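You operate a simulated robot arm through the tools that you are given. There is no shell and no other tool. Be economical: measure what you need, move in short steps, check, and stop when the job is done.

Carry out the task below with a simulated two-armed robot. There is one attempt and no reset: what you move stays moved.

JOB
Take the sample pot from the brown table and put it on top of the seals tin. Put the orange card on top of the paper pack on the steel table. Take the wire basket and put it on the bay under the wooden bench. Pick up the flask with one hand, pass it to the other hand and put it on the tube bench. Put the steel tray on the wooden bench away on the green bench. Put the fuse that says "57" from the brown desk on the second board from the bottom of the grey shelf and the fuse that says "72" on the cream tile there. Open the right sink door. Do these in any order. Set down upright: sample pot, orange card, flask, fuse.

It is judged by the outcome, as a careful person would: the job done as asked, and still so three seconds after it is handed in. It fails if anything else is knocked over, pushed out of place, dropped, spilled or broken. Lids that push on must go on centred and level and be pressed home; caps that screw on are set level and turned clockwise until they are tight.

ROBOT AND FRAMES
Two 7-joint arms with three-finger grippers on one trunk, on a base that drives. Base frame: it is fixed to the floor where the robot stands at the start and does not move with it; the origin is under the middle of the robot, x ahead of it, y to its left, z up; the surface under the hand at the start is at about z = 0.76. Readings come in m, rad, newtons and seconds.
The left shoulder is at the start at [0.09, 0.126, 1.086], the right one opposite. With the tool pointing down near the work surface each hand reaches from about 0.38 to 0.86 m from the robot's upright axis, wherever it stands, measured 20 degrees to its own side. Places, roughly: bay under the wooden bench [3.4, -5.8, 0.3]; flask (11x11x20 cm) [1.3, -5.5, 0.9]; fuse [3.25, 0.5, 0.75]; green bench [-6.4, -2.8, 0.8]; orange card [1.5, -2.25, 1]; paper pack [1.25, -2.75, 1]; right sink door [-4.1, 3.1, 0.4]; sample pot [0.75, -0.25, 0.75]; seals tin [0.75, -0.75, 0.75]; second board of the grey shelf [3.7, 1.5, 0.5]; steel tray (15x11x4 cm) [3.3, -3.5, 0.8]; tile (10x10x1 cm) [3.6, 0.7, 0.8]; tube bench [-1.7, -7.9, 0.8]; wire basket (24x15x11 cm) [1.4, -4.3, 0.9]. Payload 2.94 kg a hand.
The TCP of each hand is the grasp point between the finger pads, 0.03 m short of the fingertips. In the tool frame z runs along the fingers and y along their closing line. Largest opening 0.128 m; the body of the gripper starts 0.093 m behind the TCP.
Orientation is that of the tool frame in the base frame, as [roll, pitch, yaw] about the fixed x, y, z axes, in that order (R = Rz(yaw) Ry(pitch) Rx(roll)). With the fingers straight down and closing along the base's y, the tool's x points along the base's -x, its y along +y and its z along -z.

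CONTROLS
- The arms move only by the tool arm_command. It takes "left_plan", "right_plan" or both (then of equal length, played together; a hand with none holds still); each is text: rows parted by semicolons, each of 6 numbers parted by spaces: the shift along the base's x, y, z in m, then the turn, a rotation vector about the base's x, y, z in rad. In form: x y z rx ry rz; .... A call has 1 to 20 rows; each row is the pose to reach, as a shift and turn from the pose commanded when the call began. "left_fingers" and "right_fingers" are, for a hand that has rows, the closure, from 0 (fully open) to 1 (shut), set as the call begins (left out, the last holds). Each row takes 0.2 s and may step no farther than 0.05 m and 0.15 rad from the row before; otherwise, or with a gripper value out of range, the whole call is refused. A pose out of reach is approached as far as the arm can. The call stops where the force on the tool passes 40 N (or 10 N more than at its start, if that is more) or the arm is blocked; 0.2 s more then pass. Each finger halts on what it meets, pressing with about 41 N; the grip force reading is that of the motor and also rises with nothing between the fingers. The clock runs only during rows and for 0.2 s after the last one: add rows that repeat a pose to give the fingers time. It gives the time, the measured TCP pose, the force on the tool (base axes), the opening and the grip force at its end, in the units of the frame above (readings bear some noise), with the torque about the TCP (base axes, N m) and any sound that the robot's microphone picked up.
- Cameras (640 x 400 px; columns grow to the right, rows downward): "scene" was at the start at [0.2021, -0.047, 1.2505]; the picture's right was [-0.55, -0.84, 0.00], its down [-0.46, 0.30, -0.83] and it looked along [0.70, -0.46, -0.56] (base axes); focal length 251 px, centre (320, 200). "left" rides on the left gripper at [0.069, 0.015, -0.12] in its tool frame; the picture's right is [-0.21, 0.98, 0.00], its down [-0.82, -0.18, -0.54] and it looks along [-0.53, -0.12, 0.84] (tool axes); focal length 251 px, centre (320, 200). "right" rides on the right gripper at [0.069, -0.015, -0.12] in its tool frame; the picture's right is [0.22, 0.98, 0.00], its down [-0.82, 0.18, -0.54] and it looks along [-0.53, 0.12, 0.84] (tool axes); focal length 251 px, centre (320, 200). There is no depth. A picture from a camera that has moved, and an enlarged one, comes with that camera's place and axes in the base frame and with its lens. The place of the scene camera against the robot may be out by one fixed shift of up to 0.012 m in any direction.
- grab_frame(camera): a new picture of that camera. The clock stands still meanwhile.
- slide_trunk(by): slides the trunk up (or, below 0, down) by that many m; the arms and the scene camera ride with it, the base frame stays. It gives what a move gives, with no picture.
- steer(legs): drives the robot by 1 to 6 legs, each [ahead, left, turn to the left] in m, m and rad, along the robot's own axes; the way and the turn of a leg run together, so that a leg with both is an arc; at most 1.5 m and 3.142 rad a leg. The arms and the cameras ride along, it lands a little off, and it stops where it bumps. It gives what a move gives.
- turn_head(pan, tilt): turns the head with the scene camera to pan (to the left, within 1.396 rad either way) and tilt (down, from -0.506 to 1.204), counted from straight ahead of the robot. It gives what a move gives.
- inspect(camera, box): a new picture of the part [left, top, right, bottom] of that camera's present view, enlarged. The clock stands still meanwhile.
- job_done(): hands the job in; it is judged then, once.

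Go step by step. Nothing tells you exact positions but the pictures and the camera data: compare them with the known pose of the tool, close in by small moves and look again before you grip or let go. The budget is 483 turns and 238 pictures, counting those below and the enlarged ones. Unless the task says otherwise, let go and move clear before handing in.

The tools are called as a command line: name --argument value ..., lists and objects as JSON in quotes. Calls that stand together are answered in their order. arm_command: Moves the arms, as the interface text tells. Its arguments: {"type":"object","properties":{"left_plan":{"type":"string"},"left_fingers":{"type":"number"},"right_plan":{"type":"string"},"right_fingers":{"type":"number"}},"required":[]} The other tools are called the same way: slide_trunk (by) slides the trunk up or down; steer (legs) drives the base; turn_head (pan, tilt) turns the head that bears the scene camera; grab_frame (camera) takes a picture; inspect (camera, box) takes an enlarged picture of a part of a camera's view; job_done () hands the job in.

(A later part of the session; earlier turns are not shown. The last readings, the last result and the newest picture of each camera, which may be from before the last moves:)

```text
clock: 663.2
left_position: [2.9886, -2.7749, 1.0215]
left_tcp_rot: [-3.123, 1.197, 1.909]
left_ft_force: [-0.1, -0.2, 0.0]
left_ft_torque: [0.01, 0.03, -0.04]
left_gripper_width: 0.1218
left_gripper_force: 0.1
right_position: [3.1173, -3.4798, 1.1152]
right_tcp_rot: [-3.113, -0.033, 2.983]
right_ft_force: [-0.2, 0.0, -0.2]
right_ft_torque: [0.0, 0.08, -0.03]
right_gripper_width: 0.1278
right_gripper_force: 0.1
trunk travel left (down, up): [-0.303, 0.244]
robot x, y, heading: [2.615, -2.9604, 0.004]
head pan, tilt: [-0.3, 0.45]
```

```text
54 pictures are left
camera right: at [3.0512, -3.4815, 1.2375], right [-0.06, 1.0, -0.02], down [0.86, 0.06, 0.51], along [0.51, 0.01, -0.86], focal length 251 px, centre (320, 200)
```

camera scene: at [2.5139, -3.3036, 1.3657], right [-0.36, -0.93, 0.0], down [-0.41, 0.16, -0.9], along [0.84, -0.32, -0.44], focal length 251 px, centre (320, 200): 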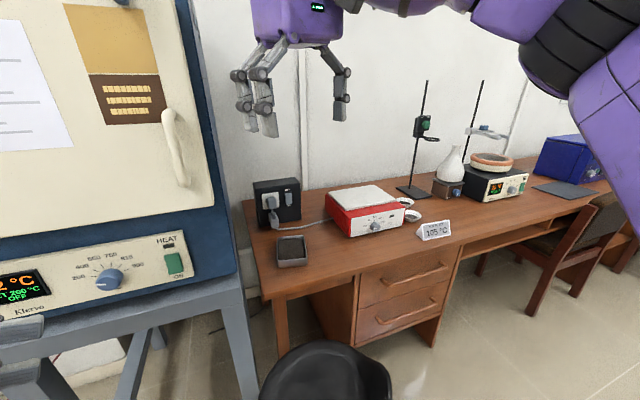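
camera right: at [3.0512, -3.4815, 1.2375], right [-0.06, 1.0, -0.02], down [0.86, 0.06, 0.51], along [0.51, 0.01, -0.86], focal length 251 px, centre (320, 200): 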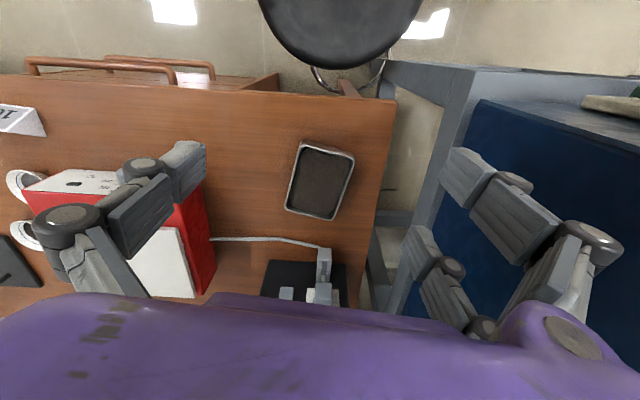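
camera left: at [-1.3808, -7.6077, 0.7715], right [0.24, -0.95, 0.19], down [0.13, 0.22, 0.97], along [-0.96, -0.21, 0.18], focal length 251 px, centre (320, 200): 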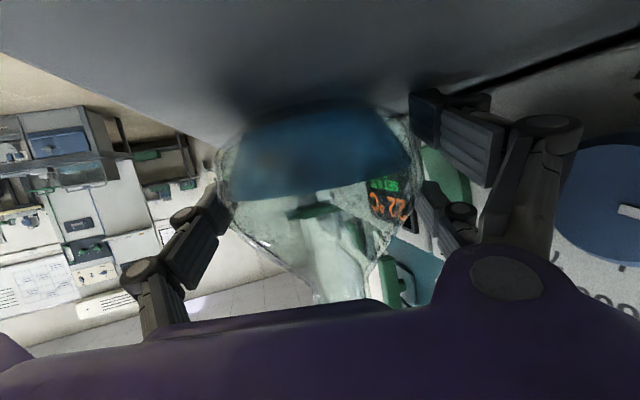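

arm_command --right_plan "0.03 0 -0.03 0 0 0; 0.06 0 -0.06 0 0 0; 0.09 -0.001 -0.09 0 0 0; 0.12 -0.001 -0.12 0 0 0; 0.15 -0.001 -0.15 0 0 0; 0.163 -0.001 -0.165 0 0 0; 0.163 -0.001 -0.165 0 0 0"

grab_frame --camera "right"

```text
clock: 664.8
left_position: [2.9873, -2.7747, 1.0231]
left_tcp_rot: [-3.124, 1.199, 1.906]
left_ft_force: [-0.7, 0.2, 0.0]
left_ft_torque: [-0.01, 0.01, 0.01]
left_gripper_width: 0.1219
left_gripper_force: 0.0
right_position: [3.2801, -3.4799, 0.9507]
right_tcp_rot: [-3.113, -0.032, 2.981]
right_ft_force: [0.6, 0.6, -0.7]
right_ft_torque: [0.01, 0.01, -0.03]
right_gripper_width: 0.1279
right_gripper_force: 0.1
trunk travel left (down, up): [-0.303, 0.244]
robot x, y, heading: [2.6165, -2.9559, -0.0]
head pan, tilt: [-0.3, 0.45]
```

```text
53 pictures are left
camera right: at [3.2134, -3.4821, 1.0733], right [-0.06, 1.0, -0.02], down [0.86, 0.06, 0.51], along [0.51, 0.01, -0.86], focal length 251 px, centre (320, 200)
```

right: 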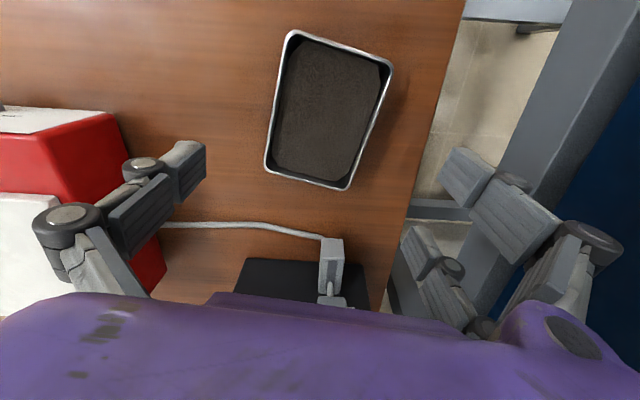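

Rim height ≈0.775, centre [3.286, -3.4815], axis -0.205 rad. I correct the small tilt and yaw, and descend around the tray's long sides.

arm_command --right_plan "0.006 -0.0015 0 0.028 -0.032 -0.045; 0.006 -0.0015 -0.035 0.028 -0.032 -0.045; 0.006 -0.0015 -0.07 0.028 -0.032 -0.045; 0.006 -0.0015 -0.105 0.028 -0.032 -0.045; 0.006 -0.0015 -0.135 0.028 -0.032 -0.045; 0.006 -0.0015 -0.135 0.028 -0.032 -0.045"

grab_frame --camera "right"

```text
clock: 666.2
left_position: [2.9884, -2.774, 1.0216]
left_tcp_rot: [-3.125, 1.198, 1.908]
left_ft_force: [-0.2, -0.3, 1.0]
left_ft_torque: [-0.01, 0.0, -0.02]
left_gripper_width: 0.1213
left_gripper_force: 0.0
right_position: [3.2852, -3.4828, 0.8154]
right_tcp_rot: [3.139, -0.007, 2.938]
right_ft_force: [-0.8, 0.0, -0.5]
right_ft_torque: [0.0, -0.03, -0.03]
right_gripper_width: 0.1278
right_gripper_force: 0.0
trunk travel left (down, up): [-0.303, 0.244]
robot x, y, heading: [2.6158, -2.9604, -0.001]
head pan, tilt: [-0.3, 0.45]
```

```text
52 pictures are left
camera right: at [3.2149, -3.4842, 0.9357], right [-0.01, 1.0, 0.0], down [0.84, 0.01, 0.54], along [0.54, 0.01, -0.84], focal length 251 px, centre (320, 200)
```

right: 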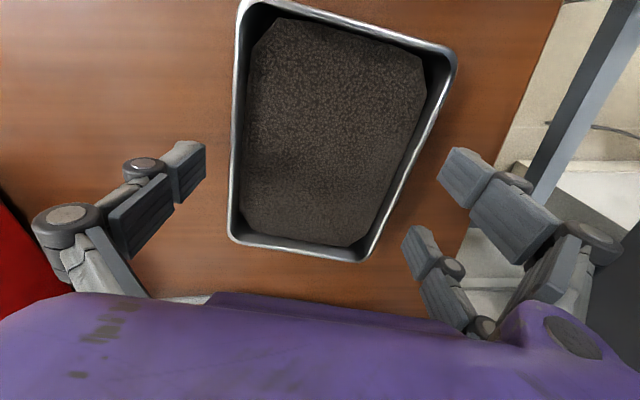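

Well aligned. Slight yaw, then down the last 3.5 cm and close.

arm_command --right_plan "0.001 0.001 -0.012 0 0 -0.025; 0.001 0.001 -0.024 0 0 -0.025; 0.001 0.001 -0.034 0 0 -0.025; 0.001 0.001 -0.034 0 0 -0.025"

arm_command --right_plan "0 0 0 0 0 0; 0 0 0 0 0 0; 0 0 0 0 0 0" --right_fingers 1

arm_command --right_plan "0 0 0.01 0 0 0; 0 0 0.03 0 0 0; 0 0 0.06 0 0 0; 0 0 0.09 0 0 0; 0 0 0.12 0 0 0; 0 0 0.12 0 0 0"

grab_frame --camera "right"

```text
clock: 667.2
left_position: [2.9884, -2.7741, 1.021]
left_tcp_rot: [-3.125, 1.2, 1.906]
left_ft_force: [-0.3, -0.3, -0.1]
left_ft_torque: [0.0, 0.06, -0.01]
left_gripper_width: 0.1218
left_gripper_force: 0.1
right_position: [3.2851, -3.4832, 0.7819]
right_tcp_rot: [3.14, -0.006, 2.912]
right_ft_force: [0.4, -0.4, -0.2]
right_ft_torque: [-0.01, 0.02, -0.02]
right_gripper_width: 0.128
right_gripper_force: 0.2
trunk travel left (down, up): [-0.303, 0.244]
robot x, y, heading: [2.6215, -2.9601, 0.003]
head pan, tilt: [-0.3, 0.45]
```

```text
clock: 668.0
left_position: [2.9888, -2.7755, 1.0231]
left_tcp_rot: [-3.125, 1.198, 1.908]
left_ft_force: [-0.1, 0.2, -0.2]
left_ft_torque: [-0.03, -0.01, -0.04]
left_gripper_width: 0.1214
left_gripper_force: 0.1
right_position: [3.2854, -3.4819, 0.782]
right_tcp_rot: [3.138, -0.006, 2.913]
right_ft_force: [0.7, -1.9, 1.8]
right_ft_torque: [-0.11, 0.24, 0.19]
right_gripper_width: 0.1096
right_gripper_force: 40.9
trunk travel left (down, up): [-0.303, 0.244]
robot x, y, heading: [2.6173, -2.9613, 0.004]
head pan, tilt: [-0.3, 0.45]
```

```text
clock: 669.4
left_position: [2.9882, -2.7749, 1.0223]
left_tcp_rot: [-3.121, 1.197, 1.908]
left_ft_force: [0.5, 0.2, 0.9]
left_ft_torque: [0.02, -0.05, 0.02]
left_gripper_width: 0.1217
left_gripper_force: 0.1
right_position: [3.2862, -3.4834, 0.9018]
right_tcp_rot: [3.136, -0.007, 2.913]
right_ft_force: [0.2, 0.1, -3.2]
right_ft_torque: [-0.01, -0.01, 0.01]
right_gripper_width: 0.1094
right_gripper_force: 41.7
trunk travel left (down, up): [-0.303, 0.244]
robot x, y, heading: [2.6171, -2.9622, 0.004]
head pan, tilt: [-0.3, 0.45]
```

```text
51 pictures are left
camera right: at [3.2168, -3.4834, 1.0223], right [0.01, 1.0, 0.01], down [0.84, -0.01, 0.54], along [0.54, 0.0, -0.84], focal length 251 px, centre (320, 200)
```

right: 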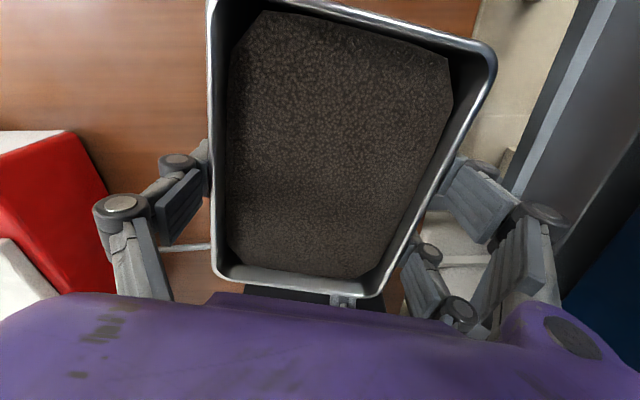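

The tray is held level. I back away and travel north round the brown table, then west.

steer --legs '[[-0.53, 0, 0], [0, 1.5, 0], [0, 1.5, 0], [0, 1.5, 0], [0, 0.25, 0]]'

steer --legs '[[-1.5, 0, 0.02], [-1.4, 0, 0]]'

```text
clock: 713.7
left_position: [2.3114, 1.9991, 1.0217]
left_tcp_rot: [-3.12, 1.199, 1.944]
left_ft_force: [0.5, 0.1, 0.4]
left_ft_torque: [0.0, -0.02, 0.0]
left_gripper_width: 0.1218
left_gripper_force: 0.0
right_position: [2.6353, 1.3013, 0.9013]
right_tcp_rot: [3.137, -0.007, 2.951]
right_ft_force: [-0.4, -0.4, -3.2]
right_ft_torque: [0.0, -0.01, 0.0]
right_gripper_width: 0.1093
right_gripper_force: 40.4
trunk travel left (down, up): [-0.303, 0.244]
robot x, y, heading: [1.9471, 1.7968, 0.037]
head pan, tilt: [-0.3, 0.45]
```

```text
clock: 727.8
left_position: [-0.6042, 1.9165, 1.0205]
left_tcp_rot: [-3.123, 1.197, 1.92]
left_ft_force: [0.3, -0.1, -0.2]
left_ft_torque: [-0.02, -0.01, 0.0]
left_gripper_width: 0.1212
left_gripper_force: 0.0
right_position: [-0.2962, 1.2111, 0.902]
right_tcp_rot: [3.139, -0.008, 2.926]
right_ft_force: [-0.9, 0.0, -3.8]
right_ft_torque: [0.02, 0.01, 0.02]
right_gripper_width: 0.1095
right_gripper_force: 40.9
trunk travel left (down, up): [-0.303, 0.244]
robot x, y, heading: [-0.9691, 1.7259, 0.01]
head pan, tilt: [-0.3, 0.45]
```

Now I turn to face west and look.

steer --legs '[[0, 0, 3.13]]'

turn_head --pan 0.3 --tilt 0.15

arm_command --right_plan "0 0 0 0 0 0; 0 0 0 0 0 0; 0 0 0 0 0 0; 0 0 0 0 0 0"

grab_frame --camera "scene"

```text
clock: 735.6
left_position: [-1.3371, 1.5261, 1.0221]
left_tcp_rot: [-3.122, 1.197, -1.198]
left_ft_force: [-0.4, 1.0, -1.2]
left_ft_torque: [0.02, -0.02, 0.01]
left_gripper_width: 0.1214
left_gripper_force: 0.1
right_position: [-1.6594, 2.2252, 0.9023]
right_tcp_rot: [3.14, -0.007, -0.192]
right_ft_force: [-1.2, -0.8, -3.2]
right_ft_torque: [0.01, -0.01, -0.01]
right_gripper_width: 0.1095
right_gripper_force: 41.0
trunk travel left (down, up): [-0.303, 0.244]
robot x, y, heading: [-0.9768, 1.7269, -3.102]
head pan, tilt: [-0.3, 0.45]
```

```text
clock: 736.6
left_position: [-1.337, 1.5275, 1.0212]
left_tcp_rot: [-3.122, 1.198, -1.2]
left_ft_force: [0.4, -0.6, 0.6]
left_ft_torque: [0.01, 0.01, -0.02]
left_gripper_width: 0.1216
left_gripper_force: 0.1
right_position: [-1.66, 2.2247, 0.9003]
right_tcp_rot: [3.139, -0.008, -0.194]
right_ft_force: [-0.2, -0.4, -4.0]
right_ft_torque: [-0.01, 0.03, 0.01]
right_gripper_width: 0.1096
right_gripper_force: 41.0
trunk travel left (down, up): [-0.303, 0.244]
robot x, y, heading: [-0.9719, 1.7264, -3.102]
head pan, tilt: [0.3, 0.15]
```

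```text
clock: 737.6
left_position: [-1.3372, 1.5271, 1.0221]
left_tcp_rot: [-3.123, 1.198, -1.199]
left_ft_force: [0.5, -0.2, 0.4]
left_ft_torque: [-0.02, 0.0, 0.0]
left_gripper_width: 0.1216
left_gripper_force: 0.1
right_position: [-1.6591, 2.2253, 0.9021]
right_tcp_rot: [3.138, -0.007, -0.193]
right_ft_force: [0.1, 1.3, -3.5]
right_ft_torque: [0.0, 0.0, -0.02]
right_gripper_width: 0.1095
right_gripper_force: 40.5
trunk travel left (down, up): [-0.303, 0.244]
robot x, y, heading: [-0.9728, 1.7246, -3.111]
head pan, tilt: [0.3, 0.15]
```

```text
50 pictures are left
camera scene: at [-1.2034, 1.6919, 1.2938], right [-0.33, 0.94, 0.0], down [0.14, 0.05, -0.99], along [-0.93, -0.33, -0.15], focal length 251 px, centre (320, 200)
```

scene: 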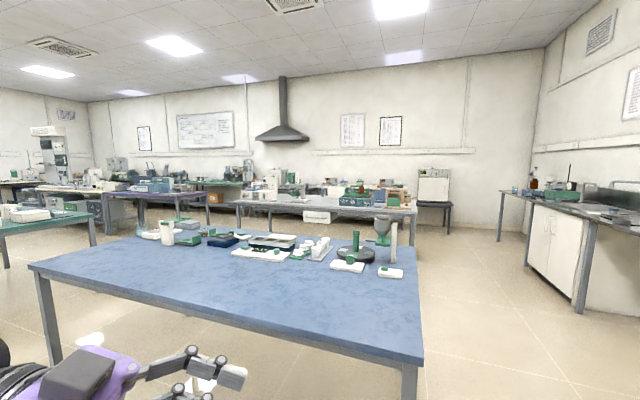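

The sink unit is on the right and the corridor to the west runs between it and the blue table. I tuck the tray inward and drive west along y≈2.4.

arm_command --right_plan "0.02 -0.04 0.01 0 0 0; 0.04 -0.08 0.02 0 0 0; 0.06 -0.12 0.03 0 0 0; 0.08 -0.16 0.04 0 0 0; 0.1 -0.2 0.05 0 0 0; 0.1 -0.2 0.05 0 0 0"

steer --legs '[[0, -0.7, -0.035], [1.5, 0, 0], [1.5, 0, 0]]'

turn_head --pan 0.6 --tilt 0.2

arm_command --right_plan "0 0 0 0 0 0; 0 0 0 0 0 0; 0 0 0 0 0 0; 0 0 0 0 0 0"

grab_frame --camera "scene"

```text
clock: 739.0
left_position: [-1.3379, 1.5275, 1.0214]
left_tcp_rot: [-3.122, 1.197, -1.199]
left_ft_force: [0.6, -0.3, -0.2]
left_ft_torque: [-0.04, -0.01, 0.01]
left_gripper_width: 0.1216
left_gripper_force: 0.1
right_position: [-1.5605, 2.0244, 0.9532]
right_tcp_rot: [3.138, -0.006, -0.193]
right_ft_force: [-0.2, -0.6, -3.1]
right_ft_torque: [0.0, 0.02, -0.03]
right_gripper_width: 0.1097
right_gripper_force: 41.1
trunk travel left (down, up): [-0.303, 0.244]
robot x, y, heading: [-0.9699, 1.7238, -3.105]
head pan, tilt: [0.3, 0.15]
```

```text
clock: 759.8
left_position: [-4.3733, 2.2557, 1.0225]
left_tcp_rot: [-3.121, 1.198, -1.22]
left_ft_force: [-0.4, 0.7, 0.2]
left_ft_torque: [0.02, -0.02, -0.03]
left_gripper_width: 0.1215
left_gripper_force: 0.1
right_position: [-4.5885, 2.7576, 0.9528]
right_tcp_rot: [3.137, -0.006, -0.212]
right_ft_force: [-0.1, -0.3, -3.7]
right_ft_torque: [0.02, 0.01, -0.02]
right_gripper_width: 0.1093
right_gripper_force: 41.0
trunk travel left (down, up): [-0.303, 0.244]
robot x, y, heading: [-4.0057, 2.4474, -3.123]
head pan, tilt: [0.3, 0.15]
```

```text
clock: 760.6
left_position: [-4.375, 2.2576, 1.0231]
left_tcp_rot: [-3.126, 1.199, -1.218]
left_ft_force: [0.0, 0.6, 0.2]
left_ft_torque: [0.0, 0.01, 0.01]
left_gripper_width: 0.1218
left_gripper_force: 0.0
right_position: [-4.5877, 2.7592, 0.9529]
right_tcp_rot: [3.139, -0.007, -0.212]
right_ft_force: [0.0, 0.5, -3.0]
right_ft_torque: [0.01, 0.01, 0.0]
right_gripper_width: 0.1097
right_gripper_force: 41.0
trunk travel left (down, up): [-0.303, 0.244]
robot x, y, heading: [-4.0027, 2.4479, -3.122]
head pan, tilt: [0.6, 0.201]
```

```text
clock: 761.6
left_position: [-4.3738, 2.2566, 1.0225]
left_tcp_rot: [-3.123, 1.196, -1.219]
left_ft_force: [-0.5, -0.7, 0.1]
left_ft_torque: [-0.01, -0.01, -0.01]
left_gripper_width: 0.1215
left_gripper_force: 0.0
right_position: [-4.588, 2.7584, 0.9537]
right_tcp_rot: [3.138, -0.008, -0.212]
right_ft_force: [-0.3, -0.2, -4.3]
right_ft_torque: [0.0, 0.04, 0.02]
right_gripper_width: 0.1096
right_gripper_force: 41.0
trunk travel left (down, up): [-0.303, 0.244]
robot x, y, heading: [-4.007, 2.451, -3.12]
head pan, tilt: [0.6, 0.201]
```

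```text
49 pictures are left
camera scene: at [-4.2247, 2.394, 1.2891], right [-0.58, 0.82, 0.0], down [0.16, 0.12, -0.98], along [-0.8, -0.57, -0.2], focal length 251 px, centre (320, 200)
```

scene: 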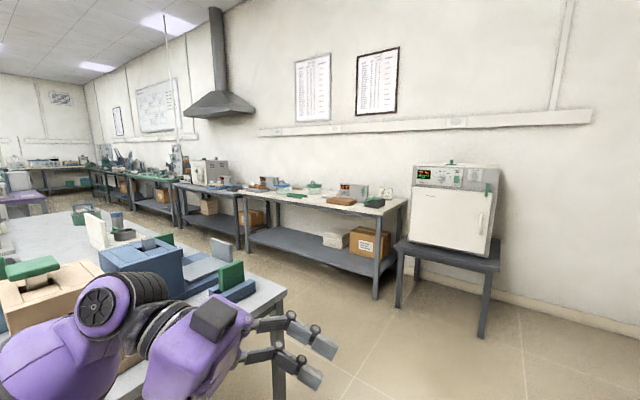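

The green bench is along the west wall further south. I go ahead to x≈-5.28 and then south along that aisle.

steer --legs '[[1.27, 0, -0.02], [0, 1.5, 0], [0, 1.5, 0], [0, 1.4, 0]]'

turn_head --pan 0.3 --tilt 0.45

arm_command --right_plan "0 0 0 0 0 0; 0 0 0 0 0 0; 0 0 0 0 0 0; 0 0 0 0 0 0"

grab_frame --camera "scene"

```text
clock: 805.9
left_position: [-5.6731, -2.1335, 1.0221]
left_tcp_rot: [-3.123, 1.196, -1.215]
left_ft_force: [0.5, 0.0, 0.0]
left_ft_torque: [0.03, -0.01, 0.02]
left_gripper_width: 0.1215
left_gripper_force: 0.1
right_position: [-5.8901, -1.633, 0.9528]
right_tcp_rot: [3.138, -0.007, -0.211]
right_ft_force: [1.1, 0.6, -3.9]
right_ft_torque: [-0.01, 0.01, -0.02]
right_gripper_width: 0.1093
right_gripper_force: 40.7
trunk travel left (down, up): [-0.303, 0.244]
robot x, y, heading: [-5.303, -1.9398, -3.121]
head pan, tilt: [0.6, 0.201]
```

```text
clock: 806.7
left_position: [-5.6744, -2.133, 1.0228]
left_tcp_rot: [-3.123, 1.2, -1.216]
left_ft_force: [0.2, 0.6, 0.5]
left_ft_torque: [-0.01, 0.0, 0.03]
left_gripper_width: 0.1214
left_gripper_force: 0.1
right_position: [-5.8915, -1.6315, 0.9528]
right_tcp_rot: [3.138, -0.006, -0.21]
right_ft_force: [0.2, 0.5, -4.0]
right_ft_torque: [0.02, 0.0, -0.01]
right_gripper_width: 0.1094
right_gripper_force: 40.5
trunk travel left (down, up): [-0.303, 0.244]
robot x, y, heading: [-5.3082, -1.9422, -3.121]
head pan, tilt: [0.3, 0.45]
```

```text
clock: 807.7
left_position: [-5.674, -2.1327, 1.022]
left_tcp_rot: [-3.122, 1.197, -1.215]
left_ft_force: [0.2, 0.5, 0.2]
left_ft_torque: [0.0, 0.0, 0.03]
left_gripper_width: 0.1216
left_gripper_force: 0.1
right_position: [-5.8903, -1.632, 0.9525]
right_tcp_rot: [3.138, -0.009, -0.209]
right_ft_force: [0.5, 0.0, -3.6]
right_ft_torque: [0.02, -0.01, 0.03]
right_gripper_width: 0.1094
right_gripper_force: 40.6
trunk travel left (down, up): [-0.303, 0.244]
robot x, y, heading: [-5.3062, -1.9397, -3.12]
head pan, tilt: [0.3, 0.45]
```

```text
48 pictures are left
camera scene: at [-5.5366, -1.9701, 1.2659], right [-0.32, 0.95, 0.0], down [0.41, 0.14, -0.9], along [-0.85, -0.28, -0.44], focal length 251 px, centre (320, 200)
```

scene: 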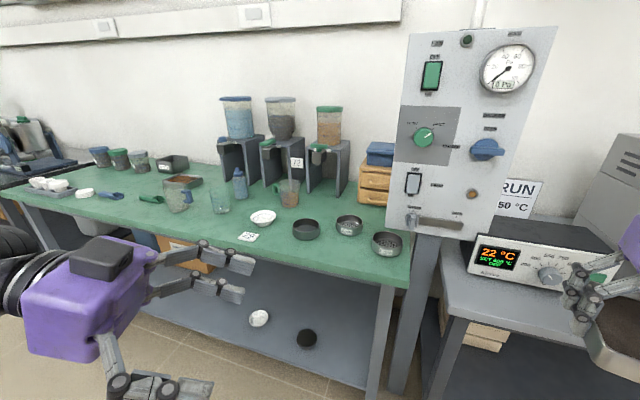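

I see the green bench with many items. Zooming to find a free area.

inspect --camera "scene" --box '[0, 130, 300, 290]'

```text
2.13 times, centred on (150, 210) of scene
camera zoom: at [-5.5366, -1.9701, 1.2659], right [-0.32, 0.95, 0.0], down [0.41, 0.14, -0.9], along [-0.85, -0.28, -0.44], focal length 535 px, centre (683, 179)
```

zoom: 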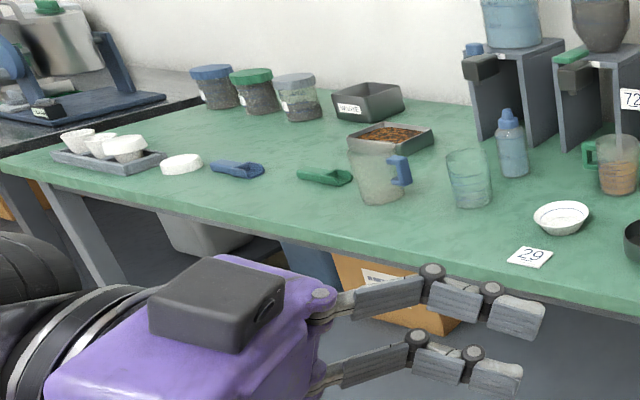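

The area behind the scoops, about [-6.33, -3.2], looks free and big enough. I raise the tray, retract the left hand, move south and look from closer.

arm_command --right_plan "0 0 0.03 0 0 0; 0 0 0.06 0 0 0; 0 0 0.09 0 0 0; 0 0 0.09 0 0 0; 0 0 0.09 0 0 0" --left_plan "0.02 -0.02 0.03 0 0 0; 0.04 -0.04 0.06 0 0 0; 0.06 -0.06 0.09 0 0 0; 0.08 -0.08 0.12 0 0 0; 0.1 -0.1 0.15 0 0 0"

steer --legs '[[0, 1.48, -0.02], [0.22, 0, 0]]'

turn_head --pan -0.25 --tilt 0.6

arm_command --right_plan "0 0 0 0 0 0; 0 0 0 0 0 0; 0 0 0 0 0 0; 0 0 0 0 0 0"

grab_frame --camera "scene"

```text
clock: 808.9
left_position: [-5.5728, -2.2324, 1.1738]
left_tcp_rot: [-3.123, 1.199, -1.217]
left_ft_force: [0.0, -0.3, -0.9]
left_ft_torque: [-0.03, 0.0, 0.04]
left_gripper_width: 0.1217
left_gripper_force: 0.5
right_position: [-5.8885, -1.6318, 1.044]
right_tcp_rot: [3.138, -0.008, -0.21]
right_ft_force: [-0.5, 0.3, -2.1]
right_ft_torque: [0.0, 0.0, -0.02]
right_gripper_width: 0.1096
right_gripper_force: 41.2
trunk travel left (down, up): [-0.303, 0.244]
robot x, y, heading: [-5.3076, -1.9393, -3.117]
head pan, tilt: [0.3, 0.45]
```

```text
clock: 823.0
left_position: [-5.8305, -3.6459, 1.1738]
left_tcp_rot: [-3.122, 1.198, -1.281]
left_ft_force: [-0.7, 0.0, -0.1]
left_ft_torque: [0.0, -0.01, -0.02]
left_gripper_width: 0.1215
left_gripper_force: 0.1
right_position: [-6.1036, -3.0268, 1.0424]
right_tcp_rot: [3.138, -0.007, -0.28]
right_ft_force: [-0.3, -0.6, -4.0]
right_ft_torque: [0.0, 0.01, 0.0]
right_gripper_width: 0.1096
right_gripper_force: 41.0
trunk travel left (down, up): [-0.303, 0.244]
robot x, y, heading: [-5.5448, -3.3745, 3.094]
head pan, tilt: [0.3, 0.45]
```

```text
clock: 823.9
left_position: [-5.8296, -3.6459, 1.1719]
left_tcp_rot: [-3.125, 1.198, -1.284]
left_ft_force: [-0.1, 0.2, 0.7]
left_ft_torque: [0.02, 0.03, 0.03]
left_gripper_width: 0.1217
left_gripper_force: 0.0
right_position: [-6.1035, -3.0268, 1.0427]
right_tcp_rot: [3.138, -0.007, -0.279]
right_ft_force: [-0.2, -0.3, -2.7]
right_ft_torque: [-0.01, 0.02, 0.03]
right_gripper_width: 0.1092
right_gripper_force: 41.2
trunk travel left (down, up): [-0.303, 0.244]
robot x, y, heading: [-5.5422, -3.375, 3.096]
head pan, tilt: [-0.25, 0.6]
```

```text
clock: 824.9
left_position: [-5.8306, -3.6466, 1.1726]
left_tcp_rot: [-3.125, 1.199, -1.284]
left_ft_force: [0.7, -1.3, -0.2]
left_ft_torque: [0.0, 0.0, 0.0]
left_gripper_width: 0.1216
left_gripper_force: 0.0
right_position: [-6.1038, -3.0265, 1.0415]
right_tcp_rot: [3.139, -0.005, -0.279]
right_ft_force: [-0.6, -0.2, -2.8]
right_ft_torque: [0.01, -0.02, -0.02]
right_gripper_width: 0.1096
right_gripper_force: 41.1
trunk travel left (down, up): [-0.303, 0.244]
robot x, y, heading: [-5.5408, -3.3727, 3.093]
head pan, tilt: [-0.25, 0.6]
```

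```text
46 pictures are left
camera scene: at [-5.7705, -3.3402, 1.2523], right [0.29, 0.96, 0.0], down [0.54, -0.17, -0.82], along [-0.79, 0.24, -0.57], focal length 251 px, centre (320, 200)
```

scene: 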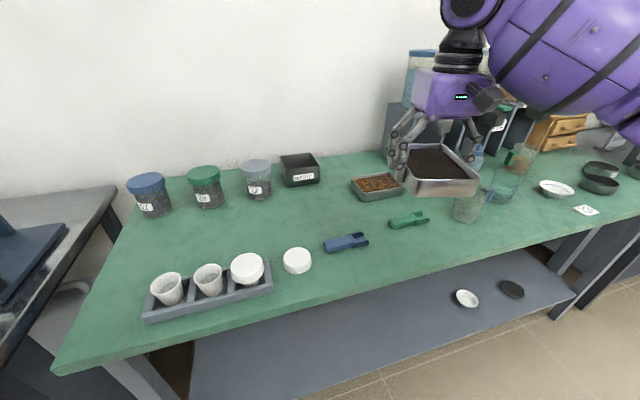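

There is a large free area between the jars and the cups, centre about [-6.365, -3.42]. I shift the base, bring the tray over it, square it up and check.

steer --legs '[[0.114, 0.5, 0.048]]'

arm_command --right_plan "-0.02 0.03 0 0 0 0.07; -0.04 0.06 0 0 0 0.14; -0.06 0.09 0 0 0 0.21; -0.08 0.12 0 0 0 0.25; -0.1 0.14 0 0 0 0.25; -0.11 0.14 -0.03 0 0 0.25; -0.11 0.14 -0.06 0 0 0.25; -0.11 0.14 -0.06 0 0 0.25"

grab_frame --camera "scene"

```text
clock: 829.8
left_position: [-5.941, -4.1469, 1.173]
left_tcp_rot: [-3.126, 1.198, -1.24]
left_ft_force: [-0.4, 0.1, -0.2]
left_ft_torque: [0.0, -0.02, -0.01]
left_gripper_width: 0.1215
left_gripper_force: 0.0
right_position: [-6.2424, -3.5407, 1.0427]
right_tcp_rot: [3.137, -0.007, -0.234]
right_ft_force: [0.1, -0.6, -4.1]
right_ft_torque: [0.03, 0.0, -0.03]
right_gripper_width: 0.1097
right_gripper_force: 41.2
trunk travel left (down, up): [-0.303, 0.244]
robot x, y, heading: [-5.6686, -3.8601, 3.14]
head pan, tilt: [-0.25, 0.6]
```

```text
clock: 831.6
left_position: [-5.9425, -4.1476, 1.1733]
left_tcp_rot: [-3.123, 1.2, -1.239]
left_ft_force: [-0.2, -0.4, -0.3]
left_ft_torque: [0.04, -0.03, -0.03]
left_gripper_width: 0.1215
left_gripper_force: 0.0
right_position: [-6.3516, -3.401, 0.9833]
right_tcp_rot: [3.139, -0.005, 0.014]
right_ft_force: [-0.2, -0.3, -3.1]
right_ft_torque: [0.05, 0.01, -0.02]
right_gripper_width: 0.1094
right_gripper_force: 41.6
trunk travel left (down, up): [-0.303, 0.244]
robot x, y, heading: [-5.6634, -3.8646, 3.138]
head pan, tilt: [-0.25, 0.6]
```

```text
45 pictures are left
camera scene: at [-5.8955, -3.839, 1.2524], right [0.25, 0.97, 0.0], down [0.55, -0.14, -0.83], along [-0.8, 0.21, -0.57], focal length 251 px, centre (320, 200)
```

scene: 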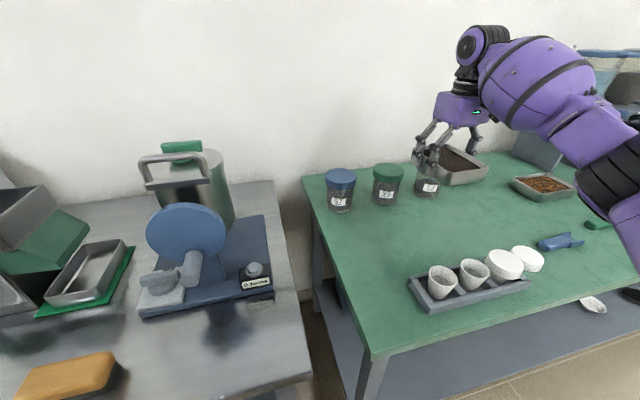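

The spot is clear. I descend to about 5 cm above the bench and check with the hand camera.

arm_command --right_plan "0.005 0 -0.03 0 0 0; 0.01 0 -0.06 0 0 0; 0.012 0 -0.09 0 0 0; 0.012 0 -0.12 0 0 0; 0.012 0 -0.12 0 0 0"

grab_frame --camera "right"

inspect --camera "scene" --box '[320, 100, 560, 300]'

```text
clock: 832.8
left_position: [-5.9412, -4.1479, 1.1728]
left_tcp_rot: [-3.124, 1.2, -1.24]
left_ft_force: [0.6, -0.3, 0.4]
left_ft_torque: [-0.02, -0.01, 0.01]
left_gripper_width: 0.1217
left_gripper_force: 0.2
right_position: [-6.3408, -3.3997, 0.8629]
right_tcp_rot: [3.138, -0.008, 0.014]
right_ft_force: [0.2, -0.3, -4.1]
right_ft_torque: [-0.01, 0.03, 0.04]
right_gripper_width: 0.1094
right_gripper_force: 41.0
trunk travel left (down, up): [-0.303, 0.244]
robot x, y, heading: [-5.6662, -3.8639, 3.143]
head pan, tilt: [-0.25, 0.6]
```

```text
44 pictures are left
camera right: at [-6.2722, -3.384, 0.983], right [0.23, -0.97, 0.0], down [-0.82, -0.19, 0.54], along [-0.52, -0.13, -0.84], focal length 251 px, centre (320, 200)
```

right: 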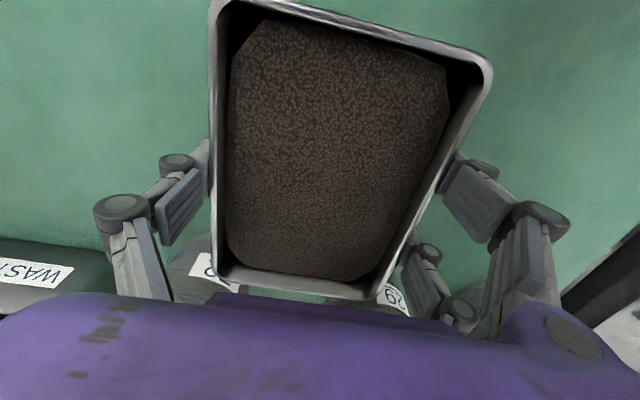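

```text
2.00 times, centred on (440, 200) of scene
camera zoom: at [-5.8954, -3.8389, 1.2524], right [0.25, 0.97, 0.0], down [0.55, -0.14, -0.83], along [-0.8, 0.21, -0.56], focal length 501 px, centre (80, 200)
```

zoom: 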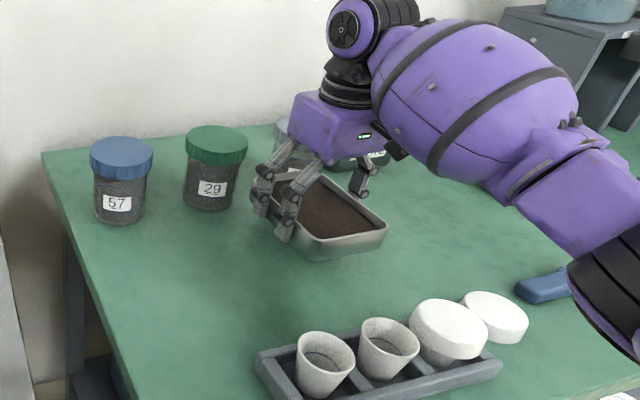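

I shift it 2.5 cm toward the robot for even margins and lower until contact.

arm_command --right_plan "0.025 0 -0.01 0 0 0; 0.025 0 -0.025 0 0 0; 0.025 0 -0.04 0 0 0; 0.025 0 -0.04 0 0 0"

inspect --camera "scene" --box '[320, 100, 560, 300]'

```text
clock: 833.8
left_position: [-5.9413, -4.1481, 1.1732]
left_tcp_rot: [-3.123, 1.199, -1.239]
left_ft_force: [0.2, -0.2, -0.1]
left_ft_torque: [-0.05, -0.03, 0.02]
left_gripper_width: 0.1215
left_gripper_force: 0.1
right_position: [-6.3175, -3.4005, 0.8229]
right_tcp_rot: [3.139, -0.007, 0.017]
right_ft_force: [0.4, -0.3, -4.5]
right_ft_torque: [0.0, -0.01, 0.01]
right_gripper_width: 0.1097
right_gripper_force: 40.6
trunk travel left (down, up): [-0.303, 0.244]
robot x, y, heading: [-5.6697, -3.8643, 3.138]
head pan, tilt: [-0.25, 0.6]
```

```text
2.00 times, centred on (440, 200) of scene
camera zoom: at [-5.8957, -3.8388, 1.2523], right [0.25, 0.97, 0.0], down [0.55, -0.14, -0.82], along [-0.8, 0.21, -0.57], focal length 501 px, centre (80, 200)
```

zoom: 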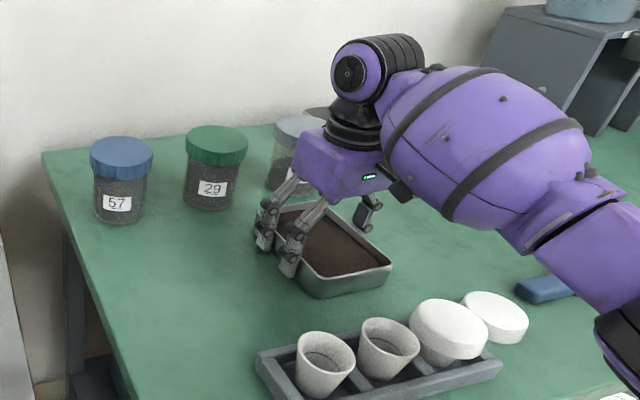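

arm_command --right_plan "0 0 -0.004 0 0 0; 0 0 -0.008 0 0 0; 0 0 -0.012 0 0 0; 0 0 -0.012 0 0 0"

arm_command --right_plan "0 0 -0.003 0 0 0; 0 0 -0.006 0 0 0; 0 0 -0.009 0 0 0; 0 0 -0.009 0 0 0"

```text
clock: 834.6
left_position: [-5.9401, -4.1479, 1.1729]
left_tcp_rot: [-3.125, 1.199, -1.244]
left_ft_force: [-0.6, -0.3, 0.0]
left_ft_torque: [0.0, 0.01, 0.01]
left_gripper_width: 0.1216
left_gripper_force: 0.0
right_position: [-6.3162, -3.3999, 0.8209]
right_tcp_rot: [3.139, 0.005, 0.014]
right_ft_force: [4.1, -1.4, 16.9]
right_ft_torque: [0.33, -1.0, -0.18]
right_gripper_width: 0.1096
right_gripper_force: 40.9
trunk travel left (down, up): [-0.303, 0.244]
robot x, y, heading: [-5.6687, -3.8643, 3.138]
head pan, tilt: [-0.25, 0.6]
stopped in row 4 (right hand): the force on the tool passed its limit at 43 N (the readings are from after the stop); the commanded pose is now the measured one
```

```text
clock: 835.2
left_position: [-5.939, -4.1473, 1.1731]
left_tcp_rot: [-3.127, 1.201, -1.245]
left_ft_force: [-0.6, -0.1, -0.3]
left_ft_torque: [0.0, -0.01, -0.02]
left_gripper_width: 0.1216
left_gripper_force: 0.0
right_position: [-6.318, -3.3986, 0.8182]
right_tcp_rot: [3.139, 0.013, 0.014]
right_ft_force: [6.5, -1.6, 15.7]
right_ft_torque: [-0.56, -0.55, 0.15]
right_gripper_width: 0.1096
right_gripper_force: 41.0
trunk travel left (down, up): [-0.303, 0.244]
robot x, y, heading: [-5.6683, -3.8619, 3.139]
head pan, tilt: [-0.25, 0.6]
stopped in row 3 (right hand): the force on the tool passed its limit at 43 N (the readings are from after the stop); the commanded pose is now the measured one
```

Contact at the bench. I ease up, open, and lift straight off.

arm_command --right_plan "0 0 0.003 0 0 0; 0 0 0.004 0 0 0; 0 0 0.004 0 0 0"

arm_command --right_plan "0 0 0 0 0 0; 0 0 0 0 0 0; 0 0 0.01 0 0 0; 0 0 0.03 0 0 0; 0 0 0.06 0 0 0; 0 0 0.1 0 0 0; 0 0 0.14 0 0 0; 0 0 0.18 0 0 0" --right_fingers 0

inspect --camera "scene" --box '[320, 100, 560, 300]'

```text
clock: 836.0
left_position: [-5.9409, -4.1468, 1.1722]
left_tcp_rot: [-3.124, 1.201, -1.242]
left_ft_force: [0.7, 1.0, 0.6]
left_ft_torque: [-0.02, 0.01, 0.02]
left_gripper_width: 0.1215
left_gripper_force: 0.0
right_position: [-6.3181, -3.3988, 0.8186]
right_tcp_rot: [3.138, 0.011, 0.013]
right_ft_force: [1.0, -1.5, 0.0]
right_ft_torque: [0.21, 0.3, 0.07]
right_gripper_width: 0.1097
right_gripper_force: 40.7
trunk travel left (down, up): [-0.303, 0.244]
robot x, y, heading: [-5.6667, -3.8633, 3.14]
head pan, tilt: [-0.25, 0.6]
```

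```text
clock: 837.9
left_position: [-5.941, -4.1483, 1.1736]
left_tcp_rot: [-3.126, 1.2, -1.244]
left_ft_force: [0.2, 0.5, -0.4]
left_ft_torque: [0.02, 0.05, 0.07]
left_gripper_width: 0.1214
left_gripper_force: 0.1
right_position: [-6.3185, -3.3972, 0.9978]
right_tcp_rot: [3.14, 0.008, 0.012]
right_ft_force: [0.3, -0.5, 0.2]
right_ft_torque: [0.02, 0.0, -0.02]
right_gripper_width: 0.1279
right_gripper_force: 0.1
trunk travel left (down, up): [-0.303, 0.244]
robot x, y, heading: [-5.669, -3.8637, 3.137]
head pan, tilt: [-0.25, 0.6]
```

```text
2.00 times, centred on (440, 200) of scene
camera zoom: at [-5.8947, -3.8392, 1.2525], right [0.25, 0.97, 0.0], down [0.55, -0.14, -0.83], along [-0.8, 0.21, -0.56], focal length 501 px, centre (80, 200)
```

zoom: 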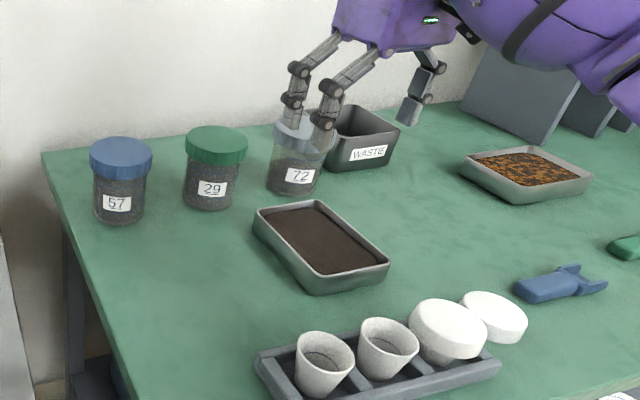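

The tray sits on the green bench. I back off, retract the hand a bit, and drive north to the sink unit.

steer --legs '[[-0.38, 0, 0]]'

arm_command --right_plan "0.04 0 0.03 0 0 0; 0.08 0 0.06 0 0 0; 0.12 0 0.08 0 0 0; 0.16 0 0.1 0 0 0; 0.18 0 0.1 0 0 0"

steer --legs '[[0, -1.5, 0], [0, -1.5, 0], [0, -1.5, 0], [0, -1.3, 0]]'

steer --legs '[[-0.65, 0, 0], [0, 0, -1.57]]'

turn_head --pan -0.2 --tilt 0.5

arm_command --right_plan "0 0 0 0 0 0; 0 0 0 0 0 0; 0 0 0 0 0 0; 0 0 0 0 0 0"

grab_frame --camera "scene"

```text
clock: 840.3
left_position: [-5.5605, -4.149, 1.1725]
left_tcp_rot: [-3.126, 1.199, -1.241]
left_ft_force: [1.4, -0.8, -0.2]
left_ft_torque: [-0.01, 0.03, 0.01]
left_gripper_width: 0.1217
left_gripper_force: 0.1
right_position: [-5.9366, -3.3999, 0.9963]
right_tcp_rot: [3.138, 0.011, 0.014]
right_ft_force: [0.1, -0.5, 0.1]
right_ft_torque: [0.02, 0.03, 0.0]
right_gripper_width: 0.1279
right_gripper_force: 0.0
trunk travel left (down, up): [-0.303, 0.244]
robot x, y, heading: [-5.2877, -3.8671, 3.137]
head pan, tilt: [-0.25, 0.6]
```

```text
clock: 841.5
left_position: [-5.5607, -4.1499, 1.1728]
left_tcp_rot: [-3.124, 1.199, -1.238]
left_ft_force: [0.3, 0.1, -0.1]
left_ft_torque: [0.02, 0.0, -0.03]
left_gripper_width: 0.1214
left_gripper_force: 0.1
right_position: [-5.7566, -3.4004, 1.0977]
right_tcp_rot: [3.138, 0.01, 0.013]
right_ft_force: [0.2, -0.6, -0.8]
right_ft_torque: [-0.01, 0.02, 0.02]
right_gripper_width: 0.128
right_gripper_force: 0.0
trunk travel left (down, up): [-0.303, 0.244]
robot x, y, heading: [-5.2859, -3.8684, 3.137]
head pan, tilt: [-0.25, 0.6]
```

```text
clock: 892.0
left_position: [-5.6322, 1.6583, 1.1729]
left_tcp_rot: [-3.123, 1.199, -1.192]
left_ft_force: [-0.2, -0.1, 0.3]
left_ft_torque: [0.03, -0.02, 0.01]
left_gripper_width: 0.1218
left_gripper_force: 0.0
right_position: [-5.8655, 2.3983, 1.0976]
right_tcp_rot: [3.138, 0.011, 0.063]
right_ft_force: [0.3, 0.0, 0.2]
right_ft_torque: [0.0, 0.02, -0.04]
right_gripper_width: 0.128
right_gripper_force: 0.0
trunk travel left (down, up): [-0.303, 0.244]
robot x, y, heading: [-5.3725, 1.958, -3.095]
head pan, tilt: [-0.25, 0.6]
```

```text
clock: 894.4
left_position: [-5.2913, 1.6817, 1.1727]
left_tcp_rot: [-3.12, 1.197, -1.202]
left_ft_force: [0.0, -0.2, -0.3]
left_ft_torque: [0.02, -0.02, -0.07]
left_gripper_width: 0.1216
left_gripper_force: 0.0
right_position: [-5.5122, 2.4272, 1.0968]
right_tcp_rot: [3.139, 0.011, 0.048]
right_ft_force: [-0.1, 0.0, -0.6]
right_ft_torque: [0.01, -0.08, 0.01]
right_gripper_width: 0.1277
right_gripper_force: 0.1
trunk travel left (down, up): [-0.303, 0.244]
robot x, y, heading: [-5.0266, 1.9724, -3.11]
head pan, tilt: [-0.25, 0.6]
stopped in leg 1: the robot was blocked; the commanded pose is now the measured one
```

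```text
clock: 895.1
left_position: [-5.2881, 1.6826, 1.1733]
left_tcp_rot: [-3.129, 1.2, -1.209]
left_ft_force: [-0.8, -0.6, 0.0]
left_ft_torque: [0.0, -0.01, 0.02]
left_gripper_width: 0.1216
left_gripper_force: 0.1
right_position: [-5.5078, 2.4254, 1.0987]
right_tcp_rot: [3.14, 0.015, 0.047]
right_ft_force: [1.2, 0.3, -0.5]
right_ft_torque: [0.02, -0.02, 0.0]
right_gripper_width: 0.1278
right_gripper_force: 0.1
trunk travel left (down, up): [-0.303, 0.244]
robot x, y, heading: [-5.0259, 1.9788, -3.108]
head pan, tilt: [-0.201, 0.499]
```

```text
clock: 896.1
left_position: [-5.2881, 1.6823, 1.1728]
left_tcp_rot: [-3.126, 1.198, -1.211]
left_ft_force: [-0.2, 0.9, -1.0]
left_ft_torque: [0.03, -0.01, 0.0]
left_gripper_width: 0.1214
left_gripper_force: 0.0
right_position: [-5.5094, 2.4251, 1.0995]
right_tcp_rot: [3.139, 0.012, 0.046]
right_ft_force: [0.4, -0.1, -0.5]
right_ft_torque: [0.01, -0.01, -0.02]
right_gripper_width: 0.128
right_gripper_force: 0.2
trunk travel left (down, up): [-0.303, 0.244]
robot x, y, heading: [-5.0279, 1.9757, -3.112]
head pan, tilt: [-0.201, 0.499]
```

```text
40 pictures are left
camera scene: at [-5.2568, 1.9894, 1.2614], right [0.17, 0.99, 0.0], down [0.47, -0.08, -0.88], along [-0.87, 0.15, -0.48], focal length 251 px, centre (320, 200)
```

scene: 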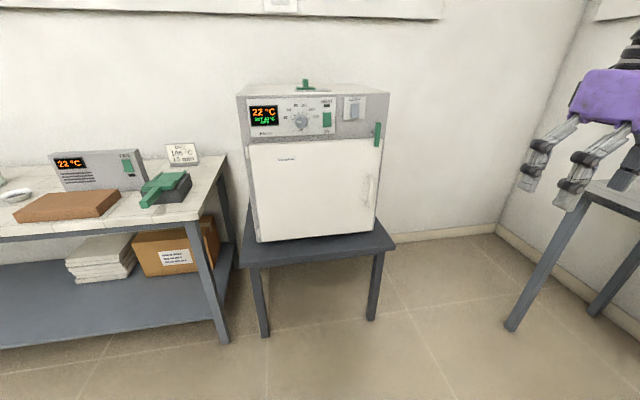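

I stopped short of the planned y and backed against the grey bench's corner. I move off it, go north, and check the bench items.

steer --legs '[[0.1, 0, 0], [0, -0.48, 0]]'

turn_head --pan 1.39 --tilt 0.5

steer --legs '[[0, 0, 0.9]]'

grab_frame --camera "scene"

```text
clock: 901.5
left_position: [-5.4022, 2.1526, 1.174]
left_tcp_rot: [-3.127, 1.201, -1.2]
left_ft_force: [0.7, -0.2, 0.3]
left_ft_torque: [0.02, 0.02, 0.0]
left_gripper_width: 0.1218
left_gripper_force: 0.0
right_position: [-5.6288, 2.8935, 1.0993]
right_tcp_rot: [3.14, 0.009, 0.056]
right_ft_force: [0.2, -0.7, -0.3]
right_ft_torque: [-0.03, 0.0, -0.02]
right_gripper_width: 0.1281
right_gripper_force: 0.1
trunk travel left (down, up): [-0.303, 0.244]
robot x, y, heading: [-5.1423, 2.4532, -3.103]
head pan, tilt: [-0.201, 0.499]
```

```text
clock: 903.2
left_position: [-5.4022, 2.1522, 1.173]
left_tcp_rot: [-3.126, 1.2, -1.198]
left_ft_force: [0.3, 0.0, 0.2]
left_ft_torque: [-0.04, -0.04, -0.02]
left_gripper_width: 0.1215
left_gripper_force: 0.1
right_position: [-5.63, 2.8931, 1.0978]
right_tcp_rot: [3.141, 0.013, 0.055]
right_ft_force: [0.2, -0.2, -0.8]
right_ft_torque: [-0.02, 0.01, 0.0]
right_gripper_width: 0.1279
right_gripper_force: 0.0
trunk travel left (down, up): [-0.303, 0.244]
robot x, y, heading: [-5.138, 2.4486, -3.102]
head pan, tilt: [1.389, 0.499]
```

```text
clock: 905.9
left_position: [-5.0644, 2.061, 1.1731]
left_tcp_rot: [-3.127, 1.2, -0.285]
left_ft_force: [0.2, -0.1, 0.8]
left_ft_torque: [-0.02, 0.0, -0.01]
left_gripper_width: 0.1215
left_gripper_force: 0.1
right_position: [-5.7901, 2.332, 1.0985]
right_tcp_rot: [3.14, 0.012, 0.973]
right_ft_force: [-0.1, 0.2, -0.2]
right_ft_torque: [0.0, 0.01, -0.01]
right_gripper_width: 0.128
right_gripper_force: 0.1
trunk travel left (down, up): [-0.303, 0.244]
robot x, y, heading: [-5.1418, 2.4493, -2.189]
head pan, tilt: [1.389, 0.499]
```

```text
39 pictures are left
camera scene: at [-5.1622, 2.2754, 1.2614], right [-0.72, -0.7, 0.0], down [-0.33, 0.34, -0.88], along [0.61, -0.63, -0.48], focal length 251 px, centre (320, 200)
```

scene: 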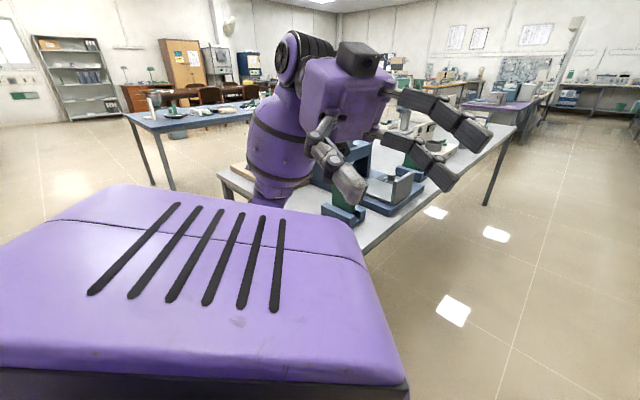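

Bench items look fine. Now I turn to face the sink unit (north) and look.

steer --legs '[[0, 0, -2.52], [-0.15, -0.75, 0]]'

turn_head --pan -0.1 --tilt 0.75

arm_command --right_plan "0 0 0 0 0 0; 0 0 0 0 0 0; 0 0 0 0 0 0; 0 0 0 0 0 0; 0 0 0 0 0 0; 0 0 0 0 0 0"

grab_frame --camera "scene"

```text
clock: 918.8
left_position: [-4.6849, 2.5719, 1.1735]
left_tcp_rot: [-3.126, 1.199, -2.819]
left_ft_force: [0.3, -0.7, -0.3]
left_ft_torque: [0.03, -0.03, -0.03]
left_gripper_width: 0.1215
left_gripper_force: 0.1
right_position: [-3.9357, 2.7643, 1.0986]
right_tcp_rot: [3.14, 0.012, -1.563]
right_ft_force: [0.0, -0.4, -0.4]
right_ft_torque: [0.01, -0.02, 0.0]
right_gripper_width: 0.1281
right_gripper_force: 0.0
trunk travel left (down, up): [-0.303, 0.244]
robot x, y, heading: [-4.4026, 2.3002, 1.564]
head pan, tilt: [1.389, 0.499]
```

```text
clock: 920.4
left_position: [-4.6861, 2.573, 1.173]
left_tcp_rot: [-3.126, 1.199, -2.819]
left_ft_force: [-0.2, 0.4, 0.7]
left_ft_torque: [-0.03, -0.01, -0.04]
left_gripper_width: 0.1218
left_gripper_force: 0.0
right_position: [-3.9356, 2.7639, 1.0993]
right_tcp_rot: [3.139, 0.013, -1.561]
right_ft_force: [0.4, 0.8, 0.0]
right_ft_torque: [0.0, 0.0, 0.03]
right_gripper_width: 0.1281
right_gripper_force: 0.0
trunk travel left (down, up): [-0.303, 0.244]
robot x, y, heading: [-4.4038, 2.3035, 1.56]
head pan, tilt: [-0.099, 0.75]
```

```text
clock: 921.8
left_position: [-4.6858, 2.5727, 1.1725]
left_tcp_rot: [-3.126, 1.199, -2.818]
left_ft_force: [1.0, -0.6, 0.0]
left_ft_torque: [-0.05, -0.02, 0.0]
left_gripper_width: 0.1214
left_gripper_force: 0.0
right_position: [-3.9348, 2.7642, 1.0995]
right_tcp_rot: [3.139, 0.013, -1.561]
right_ft_force: [-0.5, 0.3, 0.8]
right_ft_torque: [-0.03, 0.0, 0.0]
right_gripper_width: 0.1277
right_gripper_force: 0.1
trunk travel left (down, up): [-0.303, 0.244]
robot x, y, heading: [-4.4031, 2.2976, 1.559]
head pan, tilt: [-0.099, 0.75]
```

```text
38 pictures are left
camera scene: at [-4.4003, 2.5162, 1.2395], right [0.99, -0.11, 0.0], down [-0.07, -0.68, -0.73], along [0.08, 0.73, -0.68], focal length 251 px, centre (320, 200)
```

scene: 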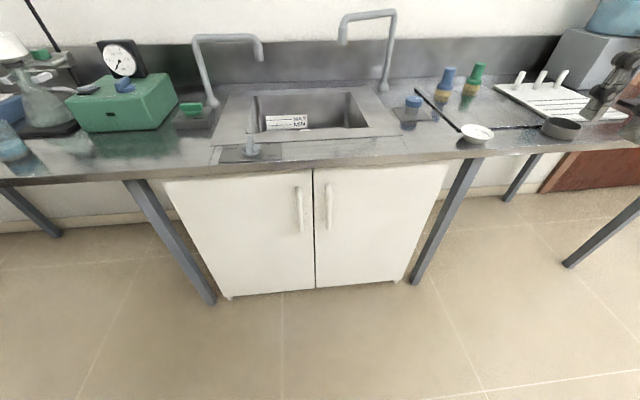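

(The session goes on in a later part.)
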